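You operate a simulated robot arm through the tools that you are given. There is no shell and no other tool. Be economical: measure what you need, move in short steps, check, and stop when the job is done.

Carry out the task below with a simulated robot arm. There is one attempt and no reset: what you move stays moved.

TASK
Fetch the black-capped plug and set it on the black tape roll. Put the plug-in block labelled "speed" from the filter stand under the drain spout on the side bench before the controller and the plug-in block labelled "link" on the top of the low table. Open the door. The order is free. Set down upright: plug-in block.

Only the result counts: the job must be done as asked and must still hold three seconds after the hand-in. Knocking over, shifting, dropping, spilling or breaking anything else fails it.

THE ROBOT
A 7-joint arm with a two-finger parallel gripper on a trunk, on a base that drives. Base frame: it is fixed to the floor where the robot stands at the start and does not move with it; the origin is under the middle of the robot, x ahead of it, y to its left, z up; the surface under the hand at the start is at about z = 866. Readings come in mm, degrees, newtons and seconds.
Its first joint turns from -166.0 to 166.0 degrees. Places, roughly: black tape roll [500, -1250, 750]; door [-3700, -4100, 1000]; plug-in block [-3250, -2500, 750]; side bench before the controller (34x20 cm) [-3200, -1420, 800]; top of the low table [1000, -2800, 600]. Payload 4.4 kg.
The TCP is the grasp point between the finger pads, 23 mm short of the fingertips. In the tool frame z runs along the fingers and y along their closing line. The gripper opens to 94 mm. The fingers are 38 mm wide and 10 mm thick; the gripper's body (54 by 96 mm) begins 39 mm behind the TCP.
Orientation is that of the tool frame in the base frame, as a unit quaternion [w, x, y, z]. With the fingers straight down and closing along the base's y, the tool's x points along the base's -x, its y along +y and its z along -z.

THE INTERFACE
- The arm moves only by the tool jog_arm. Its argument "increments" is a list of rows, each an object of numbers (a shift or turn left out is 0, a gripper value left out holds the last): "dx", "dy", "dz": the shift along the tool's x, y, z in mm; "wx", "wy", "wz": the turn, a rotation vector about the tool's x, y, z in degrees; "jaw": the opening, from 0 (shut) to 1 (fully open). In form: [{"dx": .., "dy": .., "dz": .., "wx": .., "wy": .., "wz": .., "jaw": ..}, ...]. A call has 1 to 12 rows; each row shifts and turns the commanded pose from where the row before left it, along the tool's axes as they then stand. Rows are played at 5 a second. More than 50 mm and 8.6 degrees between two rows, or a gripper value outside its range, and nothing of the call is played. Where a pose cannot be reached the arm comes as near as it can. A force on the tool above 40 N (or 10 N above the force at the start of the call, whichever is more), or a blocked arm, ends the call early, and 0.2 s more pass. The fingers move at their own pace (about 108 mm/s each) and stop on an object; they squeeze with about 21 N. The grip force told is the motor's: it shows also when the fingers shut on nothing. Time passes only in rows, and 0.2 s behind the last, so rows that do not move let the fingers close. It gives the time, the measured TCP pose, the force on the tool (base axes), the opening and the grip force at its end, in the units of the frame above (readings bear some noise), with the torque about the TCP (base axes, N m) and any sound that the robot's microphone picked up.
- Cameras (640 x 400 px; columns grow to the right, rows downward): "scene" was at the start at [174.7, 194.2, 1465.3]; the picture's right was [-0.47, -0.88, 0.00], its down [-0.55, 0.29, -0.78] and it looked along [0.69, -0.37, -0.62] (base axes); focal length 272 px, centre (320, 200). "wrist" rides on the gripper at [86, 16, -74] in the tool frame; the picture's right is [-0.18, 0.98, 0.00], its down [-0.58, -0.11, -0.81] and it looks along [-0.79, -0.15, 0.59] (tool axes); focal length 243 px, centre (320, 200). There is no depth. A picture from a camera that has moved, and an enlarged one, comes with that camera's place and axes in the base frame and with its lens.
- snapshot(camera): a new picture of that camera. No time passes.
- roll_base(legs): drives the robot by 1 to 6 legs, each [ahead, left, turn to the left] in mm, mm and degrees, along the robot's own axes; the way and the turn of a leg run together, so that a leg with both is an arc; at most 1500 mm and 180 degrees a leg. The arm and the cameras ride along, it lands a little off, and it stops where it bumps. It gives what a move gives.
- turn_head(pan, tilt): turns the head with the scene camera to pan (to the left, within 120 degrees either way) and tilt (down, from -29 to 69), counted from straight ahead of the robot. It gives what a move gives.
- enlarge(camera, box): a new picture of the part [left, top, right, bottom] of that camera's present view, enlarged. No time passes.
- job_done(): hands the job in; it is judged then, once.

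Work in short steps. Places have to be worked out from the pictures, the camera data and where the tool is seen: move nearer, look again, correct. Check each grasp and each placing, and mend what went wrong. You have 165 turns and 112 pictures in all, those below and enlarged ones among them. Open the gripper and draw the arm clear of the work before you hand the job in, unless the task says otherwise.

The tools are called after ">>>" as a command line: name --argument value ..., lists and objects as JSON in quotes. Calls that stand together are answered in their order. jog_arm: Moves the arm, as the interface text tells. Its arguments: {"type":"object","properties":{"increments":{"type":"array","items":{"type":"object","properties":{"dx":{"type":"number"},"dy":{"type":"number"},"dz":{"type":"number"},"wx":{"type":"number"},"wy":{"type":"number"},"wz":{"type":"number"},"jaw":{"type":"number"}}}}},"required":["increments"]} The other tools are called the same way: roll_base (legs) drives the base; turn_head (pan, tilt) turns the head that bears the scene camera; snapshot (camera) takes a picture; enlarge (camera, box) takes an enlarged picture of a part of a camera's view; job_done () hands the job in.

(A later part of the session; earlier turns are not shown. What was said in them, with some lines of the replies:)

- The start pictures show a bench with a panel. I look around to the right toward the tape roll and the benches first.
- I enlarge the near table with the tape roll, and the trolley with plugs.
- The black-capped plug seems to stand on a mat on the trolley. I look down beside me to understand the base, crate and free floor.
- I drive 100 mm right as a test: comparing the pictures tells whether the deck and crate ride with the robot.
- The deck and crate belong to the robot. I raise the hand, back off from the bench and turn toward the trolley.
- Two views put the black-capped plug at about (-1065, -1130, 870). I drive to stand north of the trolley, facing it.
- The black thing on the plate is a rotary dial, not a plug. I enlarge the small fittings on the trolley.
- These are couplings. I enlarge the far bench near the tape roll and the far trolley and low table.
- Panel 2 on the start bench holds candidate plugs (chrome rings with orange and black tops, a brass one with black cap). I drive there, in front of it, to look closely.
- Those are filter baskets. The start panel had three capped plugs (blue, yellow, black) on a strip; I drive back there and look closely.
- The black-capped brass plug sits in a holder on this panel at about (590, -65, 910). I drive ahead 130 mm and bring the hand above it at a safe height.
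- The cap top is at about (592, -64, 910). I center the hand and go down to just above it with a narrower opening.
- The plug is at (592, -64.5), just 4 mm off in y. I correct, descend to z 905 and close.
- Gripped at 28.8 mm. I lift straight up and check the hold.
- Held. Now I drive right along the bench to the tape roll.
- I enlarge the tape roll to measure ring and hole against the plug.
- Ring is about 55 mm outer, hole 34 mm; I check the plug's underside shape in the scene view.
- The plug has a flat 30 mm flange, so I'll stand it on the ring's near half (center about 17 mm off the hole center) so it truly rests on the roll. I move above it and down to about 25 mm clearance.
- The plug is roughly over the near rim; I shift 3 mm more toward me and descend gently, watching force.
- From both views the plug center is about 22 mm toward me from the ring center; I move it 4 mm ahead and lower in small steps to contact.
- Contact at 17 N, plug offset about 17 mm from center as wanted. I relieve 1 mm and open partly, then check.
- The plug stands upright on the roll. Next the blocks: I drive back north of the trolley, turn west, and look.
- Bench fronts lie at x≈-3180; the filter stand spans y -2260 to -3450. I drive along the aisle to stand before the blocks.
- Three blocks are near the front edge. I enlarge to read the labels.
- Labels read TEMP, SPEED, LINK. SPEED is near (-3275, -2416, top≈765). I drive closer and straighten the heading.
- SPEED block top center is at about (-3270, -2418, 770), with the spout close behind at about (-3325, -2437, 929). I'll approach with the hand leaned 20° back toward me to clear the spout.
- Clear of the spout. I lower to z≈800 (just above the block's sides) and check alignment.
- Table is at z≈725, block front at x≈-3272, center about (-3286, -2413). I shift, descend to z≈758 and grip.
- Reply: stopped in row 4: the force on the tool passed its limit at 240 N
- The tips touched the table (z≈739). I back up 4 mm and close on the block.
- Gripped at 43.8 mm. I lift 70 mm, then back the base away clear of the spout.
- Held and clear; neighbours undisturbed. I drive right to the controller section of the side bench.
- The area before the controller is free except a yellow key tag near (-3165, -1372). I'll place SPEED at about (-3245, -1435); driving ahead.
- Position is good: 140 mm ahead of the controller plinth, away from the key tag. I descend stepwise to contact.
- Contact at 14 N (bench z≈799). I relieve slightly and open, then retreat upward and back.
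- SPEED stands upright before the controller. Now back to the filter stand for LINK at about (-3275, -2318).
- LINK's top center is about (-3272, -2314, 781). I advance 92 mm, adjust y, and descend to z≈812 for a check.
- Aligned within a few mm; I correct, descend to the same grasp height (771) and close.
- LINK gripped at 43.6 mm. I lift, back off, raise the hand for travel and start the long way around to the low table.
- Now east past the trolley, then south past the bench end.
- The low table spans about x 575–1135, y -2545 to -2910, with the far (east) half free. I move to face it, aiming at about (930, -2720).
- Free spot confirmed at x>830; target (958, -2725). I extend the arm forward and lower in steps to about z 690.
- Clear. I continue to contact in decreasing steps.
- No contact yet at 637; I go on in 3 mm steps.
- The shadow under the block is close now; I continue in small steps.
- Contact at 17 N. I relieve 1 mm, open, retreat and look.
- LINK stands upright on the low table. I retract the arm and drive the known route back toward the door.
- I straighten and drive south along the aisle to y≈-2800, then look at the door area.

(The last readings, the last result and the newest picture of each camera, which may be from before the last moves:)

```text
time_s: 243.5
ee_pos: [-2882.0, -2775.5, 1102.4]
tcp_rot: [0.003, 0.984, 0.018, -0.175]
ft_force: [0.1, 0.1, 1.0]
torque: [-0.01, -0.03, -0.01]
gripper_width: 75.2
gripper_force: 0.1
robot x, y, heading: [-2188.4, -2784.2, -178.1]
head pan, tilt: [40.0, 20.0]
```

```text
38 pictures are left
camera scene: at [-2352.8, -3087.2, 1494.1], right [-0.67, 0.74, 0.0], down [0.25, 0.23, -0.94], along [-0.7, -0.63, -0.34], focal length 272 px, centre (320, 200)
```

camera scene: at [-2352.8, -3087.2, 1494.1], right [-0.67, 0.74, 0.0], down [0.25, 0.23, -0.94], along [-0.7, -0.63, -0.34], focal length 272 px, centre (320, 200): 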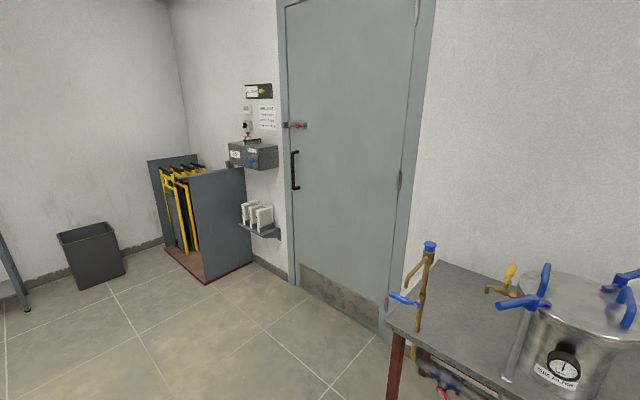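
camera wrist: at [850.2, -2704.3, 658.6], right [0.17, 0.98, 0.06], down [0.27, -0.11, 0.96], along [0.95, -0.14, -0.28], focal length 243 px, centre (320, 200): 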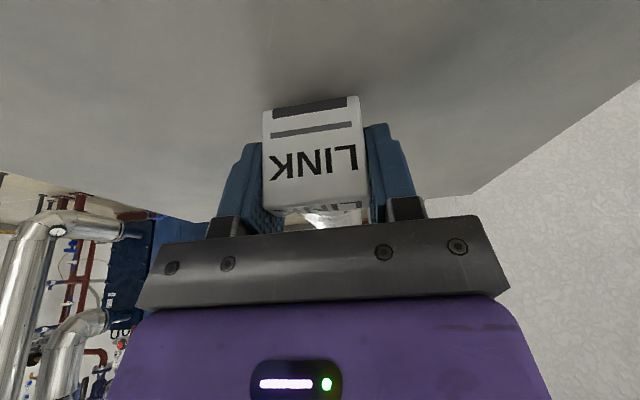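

>>> enlarge --camera "scene" --box '[220, 70, 340, 240]'

>>> enlarge --camera "scene" --box '[280, 100, 320, 135]'

```text
2.35 times, centred on (280, 155) of scene
camera zoom: at [-2352.8, -3087.2, 1494.1], right [-0.67, 0.74, 0.0], down [0.25, 0.23, -0.94], along [-0.7, -0.63, -0.34], focal length 640 px, centre (414, 306)
```

zoom: 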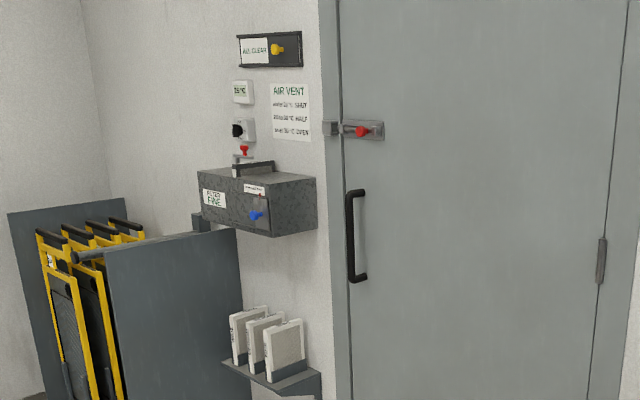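

```text
11.43 times, centred on (300, 118) of scene
camera zoom: at [-2352.8, -3087.2, 1494.1], right [-0.67, 0.74, 0.0], down [0.25, 0.23, -0.94], along [-0.7, -0.63, -0.34], focal length 3110 px, centre (549, 1143)
```

zoom: 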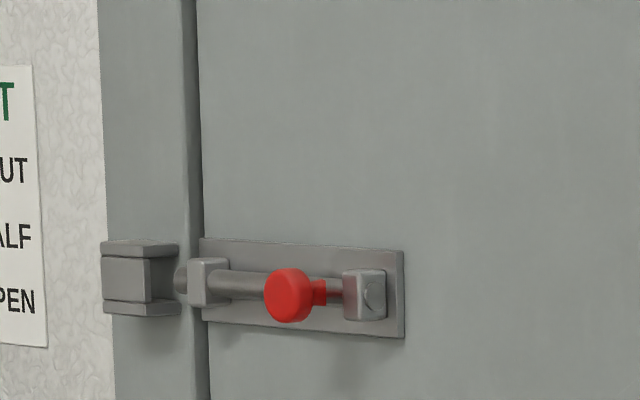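

The door is on the west wall with a pull handle at its left (south) side, hinges on the right, and a slide bolt with red knob above the handle. I drive in front of the handle and look closer.

>>> roll_base --legs '[[60, 0, -1.8], [0, 1350, 0]]'

>>> turn_head --pan 5 --tilt 15

>>> snapshot --camera "scene"

```text
time_s: 250.9
ee_pos: [-2940.2, -4109.6, 1103.7]
tcp_rot: [-0.001, 0.985, -0.003, -0.175]
ft_force: [-0.3, 0.1, -0.6]
torque: [0.0, -0.01, 0.01]
gripper_width: 75.1
gripper_force: 0.1
robot x, y, heading: [-2247.9, -4149.3, 179.8]
head pan, tilt: [40.0, 20.0]
```

```text
time_s: 251.9
ee_pos: [-2940.2, -4108.6, 1102.5]
tcp_rot: [0.0, 0.984, -0.003, -0.176]
ft_force: [0.4, -0.6, 0.7]
torque: [0.03, 0.01, 0.0]
gripper_width: 75.0
gripper_force: 0.1
robot x, y, heading: [-2250.7, -4148.7, 179.6]
head pan, tilt: [5.0, 15.0]
```

```text
35 pictures are left
camera scene: at [-2446.6, -4391.1, 1502.3], right [-0.08, 1.0, 0.0], down [0.26, 0.02, -0.97], along [-0.96, -0.08, -0.26], focal length 272 px, centre (320, 200)
```

scene: 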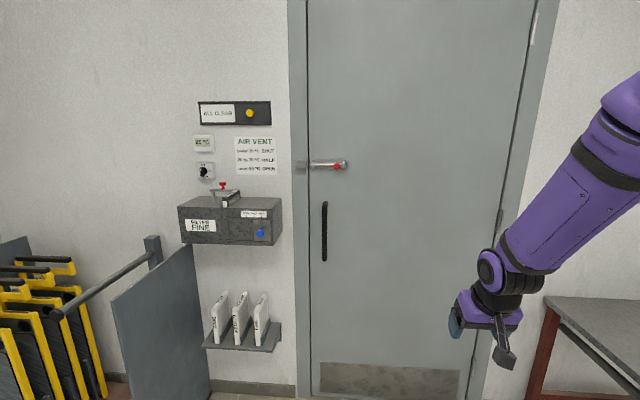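

>>> enlarge --camera "scene" --box '[285, 145, 365, 185]'

```text
8.00 times, centred on (325, 165) of scene
camera zoom: at [-2446.6, -4391.1, 1502.3], right [-0.08, 1.0, 0.0], down [0.26, 0.02, -0.97], along [-0.96, -0.08, -0.26], focal length 2177 px, centre (280, 480)
```

zoom: 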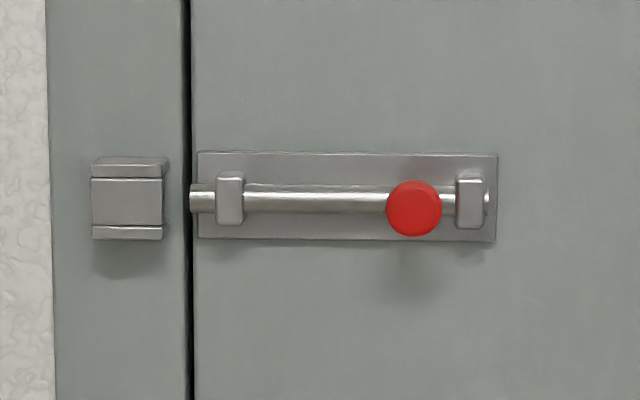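

The bolt is fully withdrawn, so the door is unlocked. The handle bar is at about (-3629, -4467), z 890–1165. I rotate the hand to point horizontally at the door while extending a bit.

>>> jog_arm --increments '[{"dx": -16.9, "dz": 6.2, "wy": -7, "jaw": 1}, {"dx": -16, "dz": 8.2, "wy": -7}, {"dx": -14.9, "dz": 10, "wy": -7}, {"dx": -13.6, "dz": 11.8, "wy": -7}, {"dx": -12, "dz": 13.4, "wy": -7}, {"dx": -10.3, "dz": 14.7, "wy": -7}, {"dx": -8.5, "dz": 15.9, "wy": -7}, {"dx": -6.5, "dz": 16.8, "wy": -7}, {"dx": -4.4, "dz": 17.5, "wy": -7}, {"dx": -2.2, "dz": 17.9, "wy": -7}, {}]'

>>> snapshot --camera "scene"

```text
time_s: 254.3
ee_pos: [-3120.4, -4108.5, 1104.4]
tcp_rot: [0.002, -0.705, 0.002, 0.709]
ft_force: [0.3, 0.4, 0.0]
torque: [-0.01, 0.01, 0.0]
gripper_width: 94.0
gripper_force: 0.0
robot x, y, heading: [-2253.0, -4151.2, 179.2]
head pan, tilt: [5.0, 15.0]
```

```text
33 pictures are left
camera scene: at [-2446.5, -4391.1, 1502.3], right [-0.08, 1.0, 0.0], down [0.26, 0.02, -0.97], along [-0.96, -0.08, -0.26], focal length 272 px, centre (320, 200)
```

scene: 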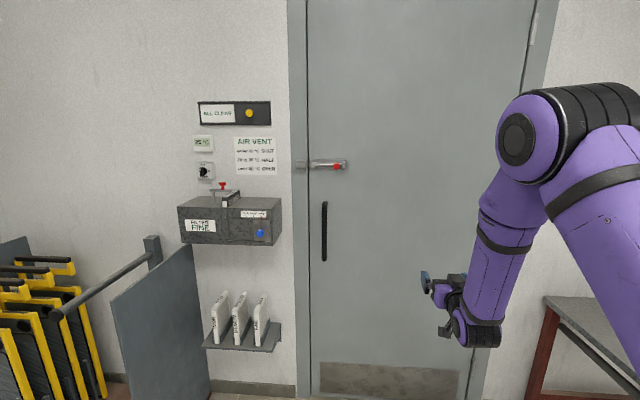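

Now lower the hand to handle mid-height and drive to align in front of the handle, stopping ~90 mm short.

>>> jog_arm --increments '[{"dx": 30}, {"dx": 30}]'

>>> roll_base --legs '[[0, 360, 0.5], [410, 0, 0]]'

>>> turn_head --pan 10 --tilt 25

>>> snapshot --camera "wrist"

>>> snapshot --camera "scene"

```text
time_s: 254.9
ee_pos: [-3120.1, -4108.3, 1044.0]
tcp_rot: [0.002, -0.705, 0.002, 0.709]
ft_force: [0.1, 0.4, 1.0]
torque: [0.01, -0.01, 0.0]
gripper_width: 94.3
gripper_force: 0.0
robot x, y, heading: [-2250.1, -4146.4, 179.6]
head pan, tilt: [5.0, 15.0]
```

```text
time_s: 259.4
ee_pos: [-3532.6, -4463.0, 1042.7]
tcp_rot: [0.004, -0.706, 0.004, 0.708]
ft_force: [0.7, 0.0, 0.0]
torque: [0.03, 0.02, 0.02]
gripper_width: 94.1
gripper_force: 0.1
robot x, y, heading: [-2661.4, -4506.2, 179.1]
head pan, tilt: [5.0, 15.0]
```

```text
time_s: 260.1
ee_pos: [-3532.9, -4462.5, 1043.9]
tcp_rot: [0.004, -0.706, 0.004, 0.708]
ft_force: [0.0, 0.3, 0.0]
torque: [-0.02, -0.02, -0.01]
gripper_width: 94.1
gripper_force: 0.1
robot x, y, heading: [-2661.7, -4506.6, 179.5]
head pan, tilt: [10.0, 25.0]
```

```text
32 pictures are left
camera wrist: at [-3459.3, -4477.6, 956.1], right [-0.01, -0.98, 0.18], down [0.81, 0.1, 0.58], along [-0.59, 0.15, 0.79], focal length 243 px, centre (320, 200)
```

wrist: 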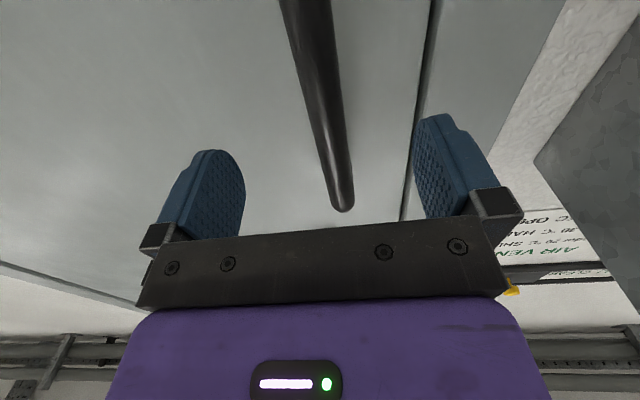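

```text
31 pictures are left
camera scene: at [-2858.4, -4755.1, 1486.1], right [-0.16, 0.99, 0.0], down [0.42, 0.07, -0.91], along [-0.89, -0.15, -0.42], focal length 272 px, centre (320, 200)
```

scene: 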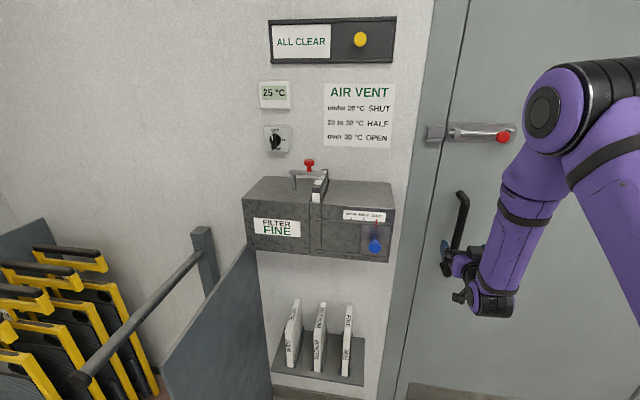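

The handle is centered between the fingers (y≈-4459). I advance toward it in steps and check.

>>> jog_arm --increments '[{"dz": 25, "dy": -3}, {"dz": 25}, {"dz": 15}, {"dz": 10}, {"dz": 5}]'

>>> snapshot --camera "wrist"

>>> enlarge --camera "scene" --box '[390, 160, 530, 340]'

```text
time_s: 261.3
ee_pos: [-3611.3, -4458.4, 1041.9]
tcp_rot: [0.003, -0.706, 0.003, 0.708]
ft_force: [-0.3, 0.0, 0.3]
torque: [0.02, 0.0, 0.04]
gripper_width: 94.1
gripper_force: 0.1
robot x, y, heading: [-2665.1, -4508.1, 179.3]
head pan, tilt: [10.0, 25.0]
```

```text
30 pictures are left
camera wrist: at [-3538.9, -4473.6, 955.0], right [-0.01, -0.98, 0.18], down [0.81, 0.1, 0.58], along [-0.59, 0.15, 0.79], focal length 243 px, centre (320, 200)
```

wrist: 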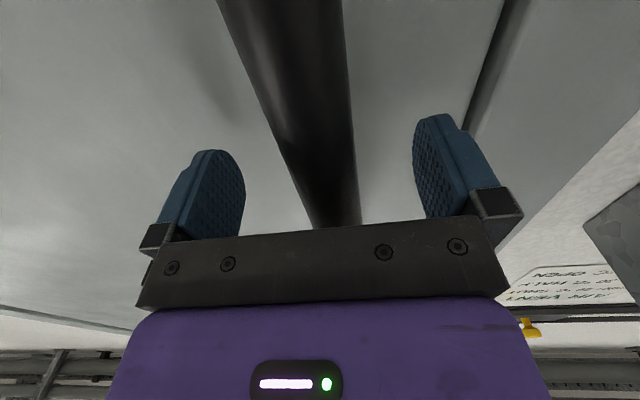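

```text
2.22 times, centred on (460, 250) of scene
camera zoom: at [-2858.4, -4755.1, 1486.0], right [-0.16, 0.99, 0.0], down [0.42, 0.07, -0.91], along [-0.89, -0.15, -0.42], focal length 605 px, centre (9, 89)
```

zoom: 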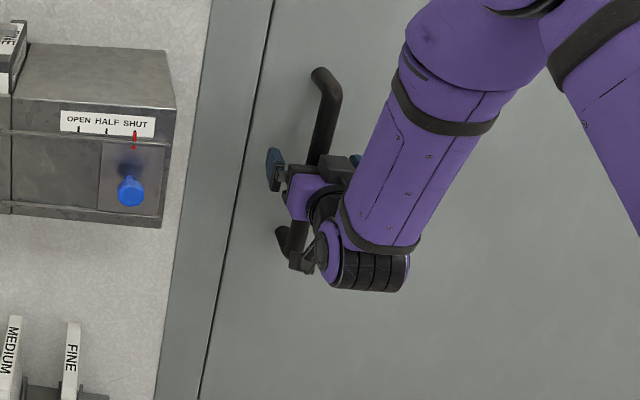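

The bar runs between the pads. I close the gripper on it.

>>> jog_arm --increments '[{"jaw": 0.5}, {"jaw": 0.0}, {}, {}]'

```text
time_s: 262.3
ee_pos: [-3611.2, -4463.3, 1041.8]
tcp_rot: [0.002, -0.706, 0.002, 0.708]
ft_force: [-0.1, -38.9, -0.2]
torque: [-0.02, 0.29, -0.22]
gripper_width: 24.0
gripper_force: 45.4
robot x, y, heading: [-2661.8, -4508.2, 179.4]
head pan, tilt: [10.0, 25.0]
```

Gripped on the 24 mm bar; I ease the sideways force and pull gently as a test.

>>> jog_arm --increments '[{"dy": 4.5}, {"dz": -10}, {"dz": -15}, {"dz": -15}]'

```text
time_s: 263.3
ee_pos: [-3571.6, -4460.6, 1041.9]
tcp_rot: [0.006, -0.707, 0.005, 0.707]
ft_force: [-1.2, -7.3, -1.5]
torque: [-0.66, -1.29, -0.24]
gripper_width: 24.1
gripper_force: 45.0
robot x, y, heading: [-2663.2, -4503.9, 179.6]
head pan, tilt: [10.0, 25.0]
```

The door follows freely. I continue pulling along the door's arc with matching yaw (hinge about 718 mm away).

>>> jog_arm --increments '[{"dz": -22, "dy": -3.6, "wx": -1.75}, {"dz": -22, "dy": -3.6, "wx": -1.75}, {"dz": -22, "dy": -3.6, "wx": -1.75}, {"dz": -22, "dy": -3.6, "wx": -1.75}]'

```text
time_s: 264.3
ee_pos: [-3484.6, -4448.1, 1042.1]
tcp_rot: [-0.041, -0.706, -0.041, 0.706]
ft_force: [3.2, -14.2, -10.4]
torque: [0.03, -1.17, -0.31]
gripper_width: 24.1
gripper_force: 45.0
robot x, y, heading: [-2661.3, -4508.3, 179.3]
head pan, tilt: [10.0, 25.0]
```

Works well with modest force. I continue with slightly less sideways shift.

>>> jog_arm --increments '[{"dz": -22, "dy": -1.5, "wx": -1.75}, {"dz": -22, "dy": -2, "wx": -1.75}, {"dz": -22, "dy": -2.5, "wx": -1.75}, {"dz": -22, "dy": -3, "wx": -1.75}]'

```text
time_s: 265.3
ee_pos: [-3400.1, -4425.5, 1041.3]
tcp_rot: [-0.084, -0.701, -0.083, 0.704]
ft_force: [0.3, -6.7, 3.0]
torque: [0.56, -0.86, -0.36]
gripper_width: 23.7
gripper_force: 45.0
robot x, y, heading: [-2662.3, -4506.9, 179.3]
head pan, tilt: [10.0, 25.0]
stopped in row 4: the force on the tool passed its limit at 43 N (the readings are from after the stop); the commanded pose is now the measured one
```

The door is open about 17°. Now I swing the whole base about the hinge in a small test leg, keeping the grip.

>>> roll_base --legs '[[-55, -68, 4]]'

```text
time_s: 266.4
ee_pos: [-3351.5, -4405.8, 1042.1]
tcp_rot: [-0.108, -0.698, -0.107, 0.7]
ft_force: [4.2, -14.8, 3.0]
torque: [0.39, -0.58, -0.07]
gripper_width: 24.0
gripper_force: 45.0
robot x, y, heading: [-2609.7, -4434.6, -177.0]
head pan, tilt: [10.0, 25.0]
```

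Works nicely. I continue with further small arcs.

>>> roll_base --legs '[[-112, -131, 8]]'

```text
time_s: 267.9
ee_pos: [-3253.3, -4358.3, 1041.8]
tcp_rot: [-0.155, -0.689, -0.154, 0.691]
ft_force: [-9.1, 11.7, 8.7]
torque: [0.79, -0.85, -0.08]
gripper_width: 23.9
gripper_force: 45.3
robot x, y, heading: [-2516.1, -4290.8, -169.0]
head pan, tilt: [10.0, 25.0]
```

About 29° open now. Two more arcs.

>>> roll_base --legs '[[-138, -171, 10]]'

```text
time_s: 269.6
ee_pos: [-3143.3, -4280.4, 1043.5]
tcp_rot: [-0.213, -0.674, -0.212, 0.675]
ft_force: [-2.6, 0.4, 2.2]
torque: [0.67, -0.84, -0.15]
gripper_width: 24.1
gripper_force: 45.8
robot x, y, heading: [-2424.5, -4084.7, -159.3]
head pan, tilt: [10.0, 25.0]
```

>>> roll_base --legs '[[-138, -171, 10]]'

>>> snapshot --camera "scene"

```text
time_s: 271.3
ee_pos: [-3050.4, -4186.0, 1041.9]
tcp_rot: [-0.27, -0.653, -0.269, 0.654]
ft_force: [-21.7, 14.3, 7.6]
torque: [0.96, -0.98, 0.15]
gripper_width: 23.9
gripper_force: 44.9
robot x, y, heading: [-2376.6, -3871.6, -148.9]
head pan, tilt: [10.0, 25.0]
```

```text
28 pictures are left
camera scene: at [-2414.2, -4184.1, 1486.2], right [-0.65, 0.76, 0.0], down [0.32, 0.28, -0.91], along [-0.68, -0.59, -0.42], focal length 272 px, centre (320, 200)
```

scene: 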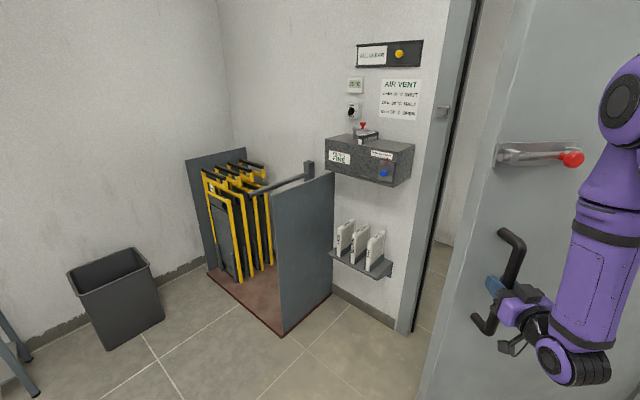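

About 50° open. I continue two more arcs toward 70–75°.

>>> roll_base --legs '[[-136, -177, 10]]'

>>> roll_base --legs '[[-138, -174, 10]]'

```text
time_s: 273.0
ee_pos: [-2975.5, -4079.7, 1042.8]
tcp_rot: [-0.328, -0.626, -0.328, 0.626]
ft_force: [30.3, -18.8, -9.9]
torque: [0.37, -0.42, -0.3]
gripper_width: 23.9
gripper_force: 44.6
robot x, y, heading: [-2371.9, -3651.2, -138.9]
head pan, tilt: [10.0, 25.0]
```

```text
time_s: 274.7
ee_pos: [-2918.7, -3957.1, 1042.1]
tcp_rot: [0.383, 0.595, 0.382, -0.594]
ft_force: [29.3, -11.5, 2.3]
torque: [0.95, -0.02, -0.32]
gripper_width: 24.0
gripper_force: 44.7
robot x, y, heading: [-2401.6, -3428.9, -128.9]
head pan, tilt: [10.0, 25.0]
```

About 70° open. One more arc, then release.

>>> roll_base --legs '[[-140, -165, 10]]'

>>> jog_arm --increments '[{"jaw": 0.4}, {"jaw": 1.0}, {}, {}]'

>>> snapshot --camera "wrist"

>>> snapshot --camera "scene"

```text
time_s: 276.0
ee_pos: [-2895.1, -3881.8, 1042.8]
tcp_rot: [-0.412, -0.574, -0.412, 0.576]
ft_force: [-3.4, -0.3, -3.9]
torque: [-0.62, -0.33, -0.21]
gripper_width: 24.1
gripper_force: 44.3
robot x, y, heading: [-2431.3, -3300.8, -122.6]
head pan, tilt: [10.0, 25.0]
stopped in leg 1: the force on the tool passed its limit at 45 N (the readings are from after the stop); the commanded pose is now the measured one
```

```text
time_s: 277.0
ee_pos: [-2895.2, -3882.3, 1042.4]
tcp_rot: [-0.411, -0.575, -0.411, 0.576]
ft_force: [0.6, -0.3, 0.2]
torque: [-0.01, 0.04, 0.02]
gripper_width: 94.0
gripper_force: 0.0
robot x, y, heading: [-2432.2, -3298.0, -122.6]
head pan, tilt: [10.0, 25.0]
```

```text
27 pictures are left
camera wrist: at [-2856.5, -3814.5, 955.7], right [0.93, -0.32, 0.18], down [0.16, 0.8, 0.58], along [-0.33, -0.51, 0.79], focal length 243 px, centre (320, 200)
```

wrist: 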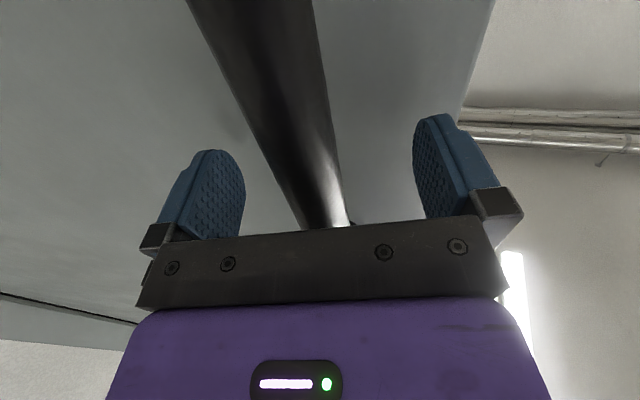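

```text
26 pictures are left
camera scene: at [-2325.6, -3595.3, 1486.0], right [-0.92, 0.38, 0.0], down [0.16, 0.39, -0.91], along [-0.35, -0.84, -0.42], focal length 272 px, centre (320, 200)
```

scene: 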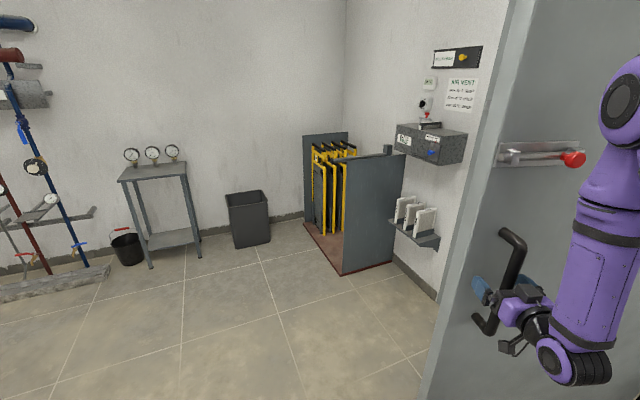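

Door is open about 75° and released. I withdraw straight back from the handle, then back the base off.

>>> jog_arm --increments '[{"dz": -25}, {"dz": -25}, {"dz": -25}, {"dz": -20}]'

>>> roll_base --legs '[[-300, 0, 0]]'

>>> turn_head --pan -15 --tilt 25

>>> snapshot --camera "scene"

```text
time_s: 278.0
ee_pos: [-2904.2, -3830.7, 1022.2]
tcp_rot: [-0.412, -0.573, -0.412, 0.576]
ft_force: [0.8, 0.0, 0.3]
torque: [-0.02, -0.04, 0.01]
gripper_width: 94.1
gripper_force: 0.1
out of reach, approached as far as the arm can: row 2, 3, 4
robot x, y, heading: [-2434.5, -3298.3, -122.8]
head pan, tilt: [10.0, 25.0]
```

```text
time_s: 280.0
ee_pos: [-2745.1, -3579.3, 1022.8]
tcp_rot: [-0.411, -0.574, -0.411, 0.576]
ft_force: [-0.4, 0.3, -0.5]
torque: [0.01, -0.01, 0.01]
gripper_width: 93.9
gripper_force: 0.1
robot x, y, heading: [-2273.3, -3051.2, -122.6]
head pan, tilt: [10.0, 25.0]
```

```text
time_s: 280.9
ee_pos: [-2745.5, -3578.6, 1021.8]
tcp_rot: [-0.412, -0.575, -0.412, 0.575]
ft_force: [0.1, 0.5, -0.6]
torque: [-0.01, 0.01, -0.03]
gripper_width: 94.1
gripper_force: 0.1
robot x, y, heading: [-2273.8, -3047.6, -122.5]
head pan, tilt: [-15.0, 25.0]
```

```text
25 pictures are left
camera scene: at [-2198.5, -3322.0, 1486.0], right [-0.68, 0.74, 0.0], down [0.31, 0.29, -0.91], along [-0.67, -0.61, -0.42], focal length 272 px, centre (320, 200)
```

scene: 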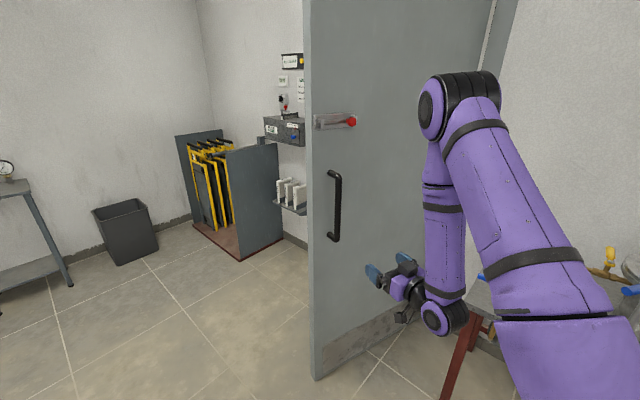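

Door stays open, the arm is clear, and the plug and both blocks were checked after placing. Handing in.

>>> job_done

```text
The job is handed in.
```

I finished all four parts and handed the job in:
- **Plug:** the black-capped plug stands on the black tape roll. It rests on the near side of the rim, because it would have dropped through the hole if centred.
- **"speed" block:** it stands upright on the side bench before the controller.
- **"link" block:** it stands upright on top of the low table.
- **Door:** it is open about 75 degrees and stayed open when I let go.

I checked each item by camera right after placing it but did not go back to look at the plug or the blocks before handing in. While I was lowering to grip "speed", the fingertips hit the filter stand and the force briefly reached 240 N. The stand and the other blocks looked undisturbed afterwards.
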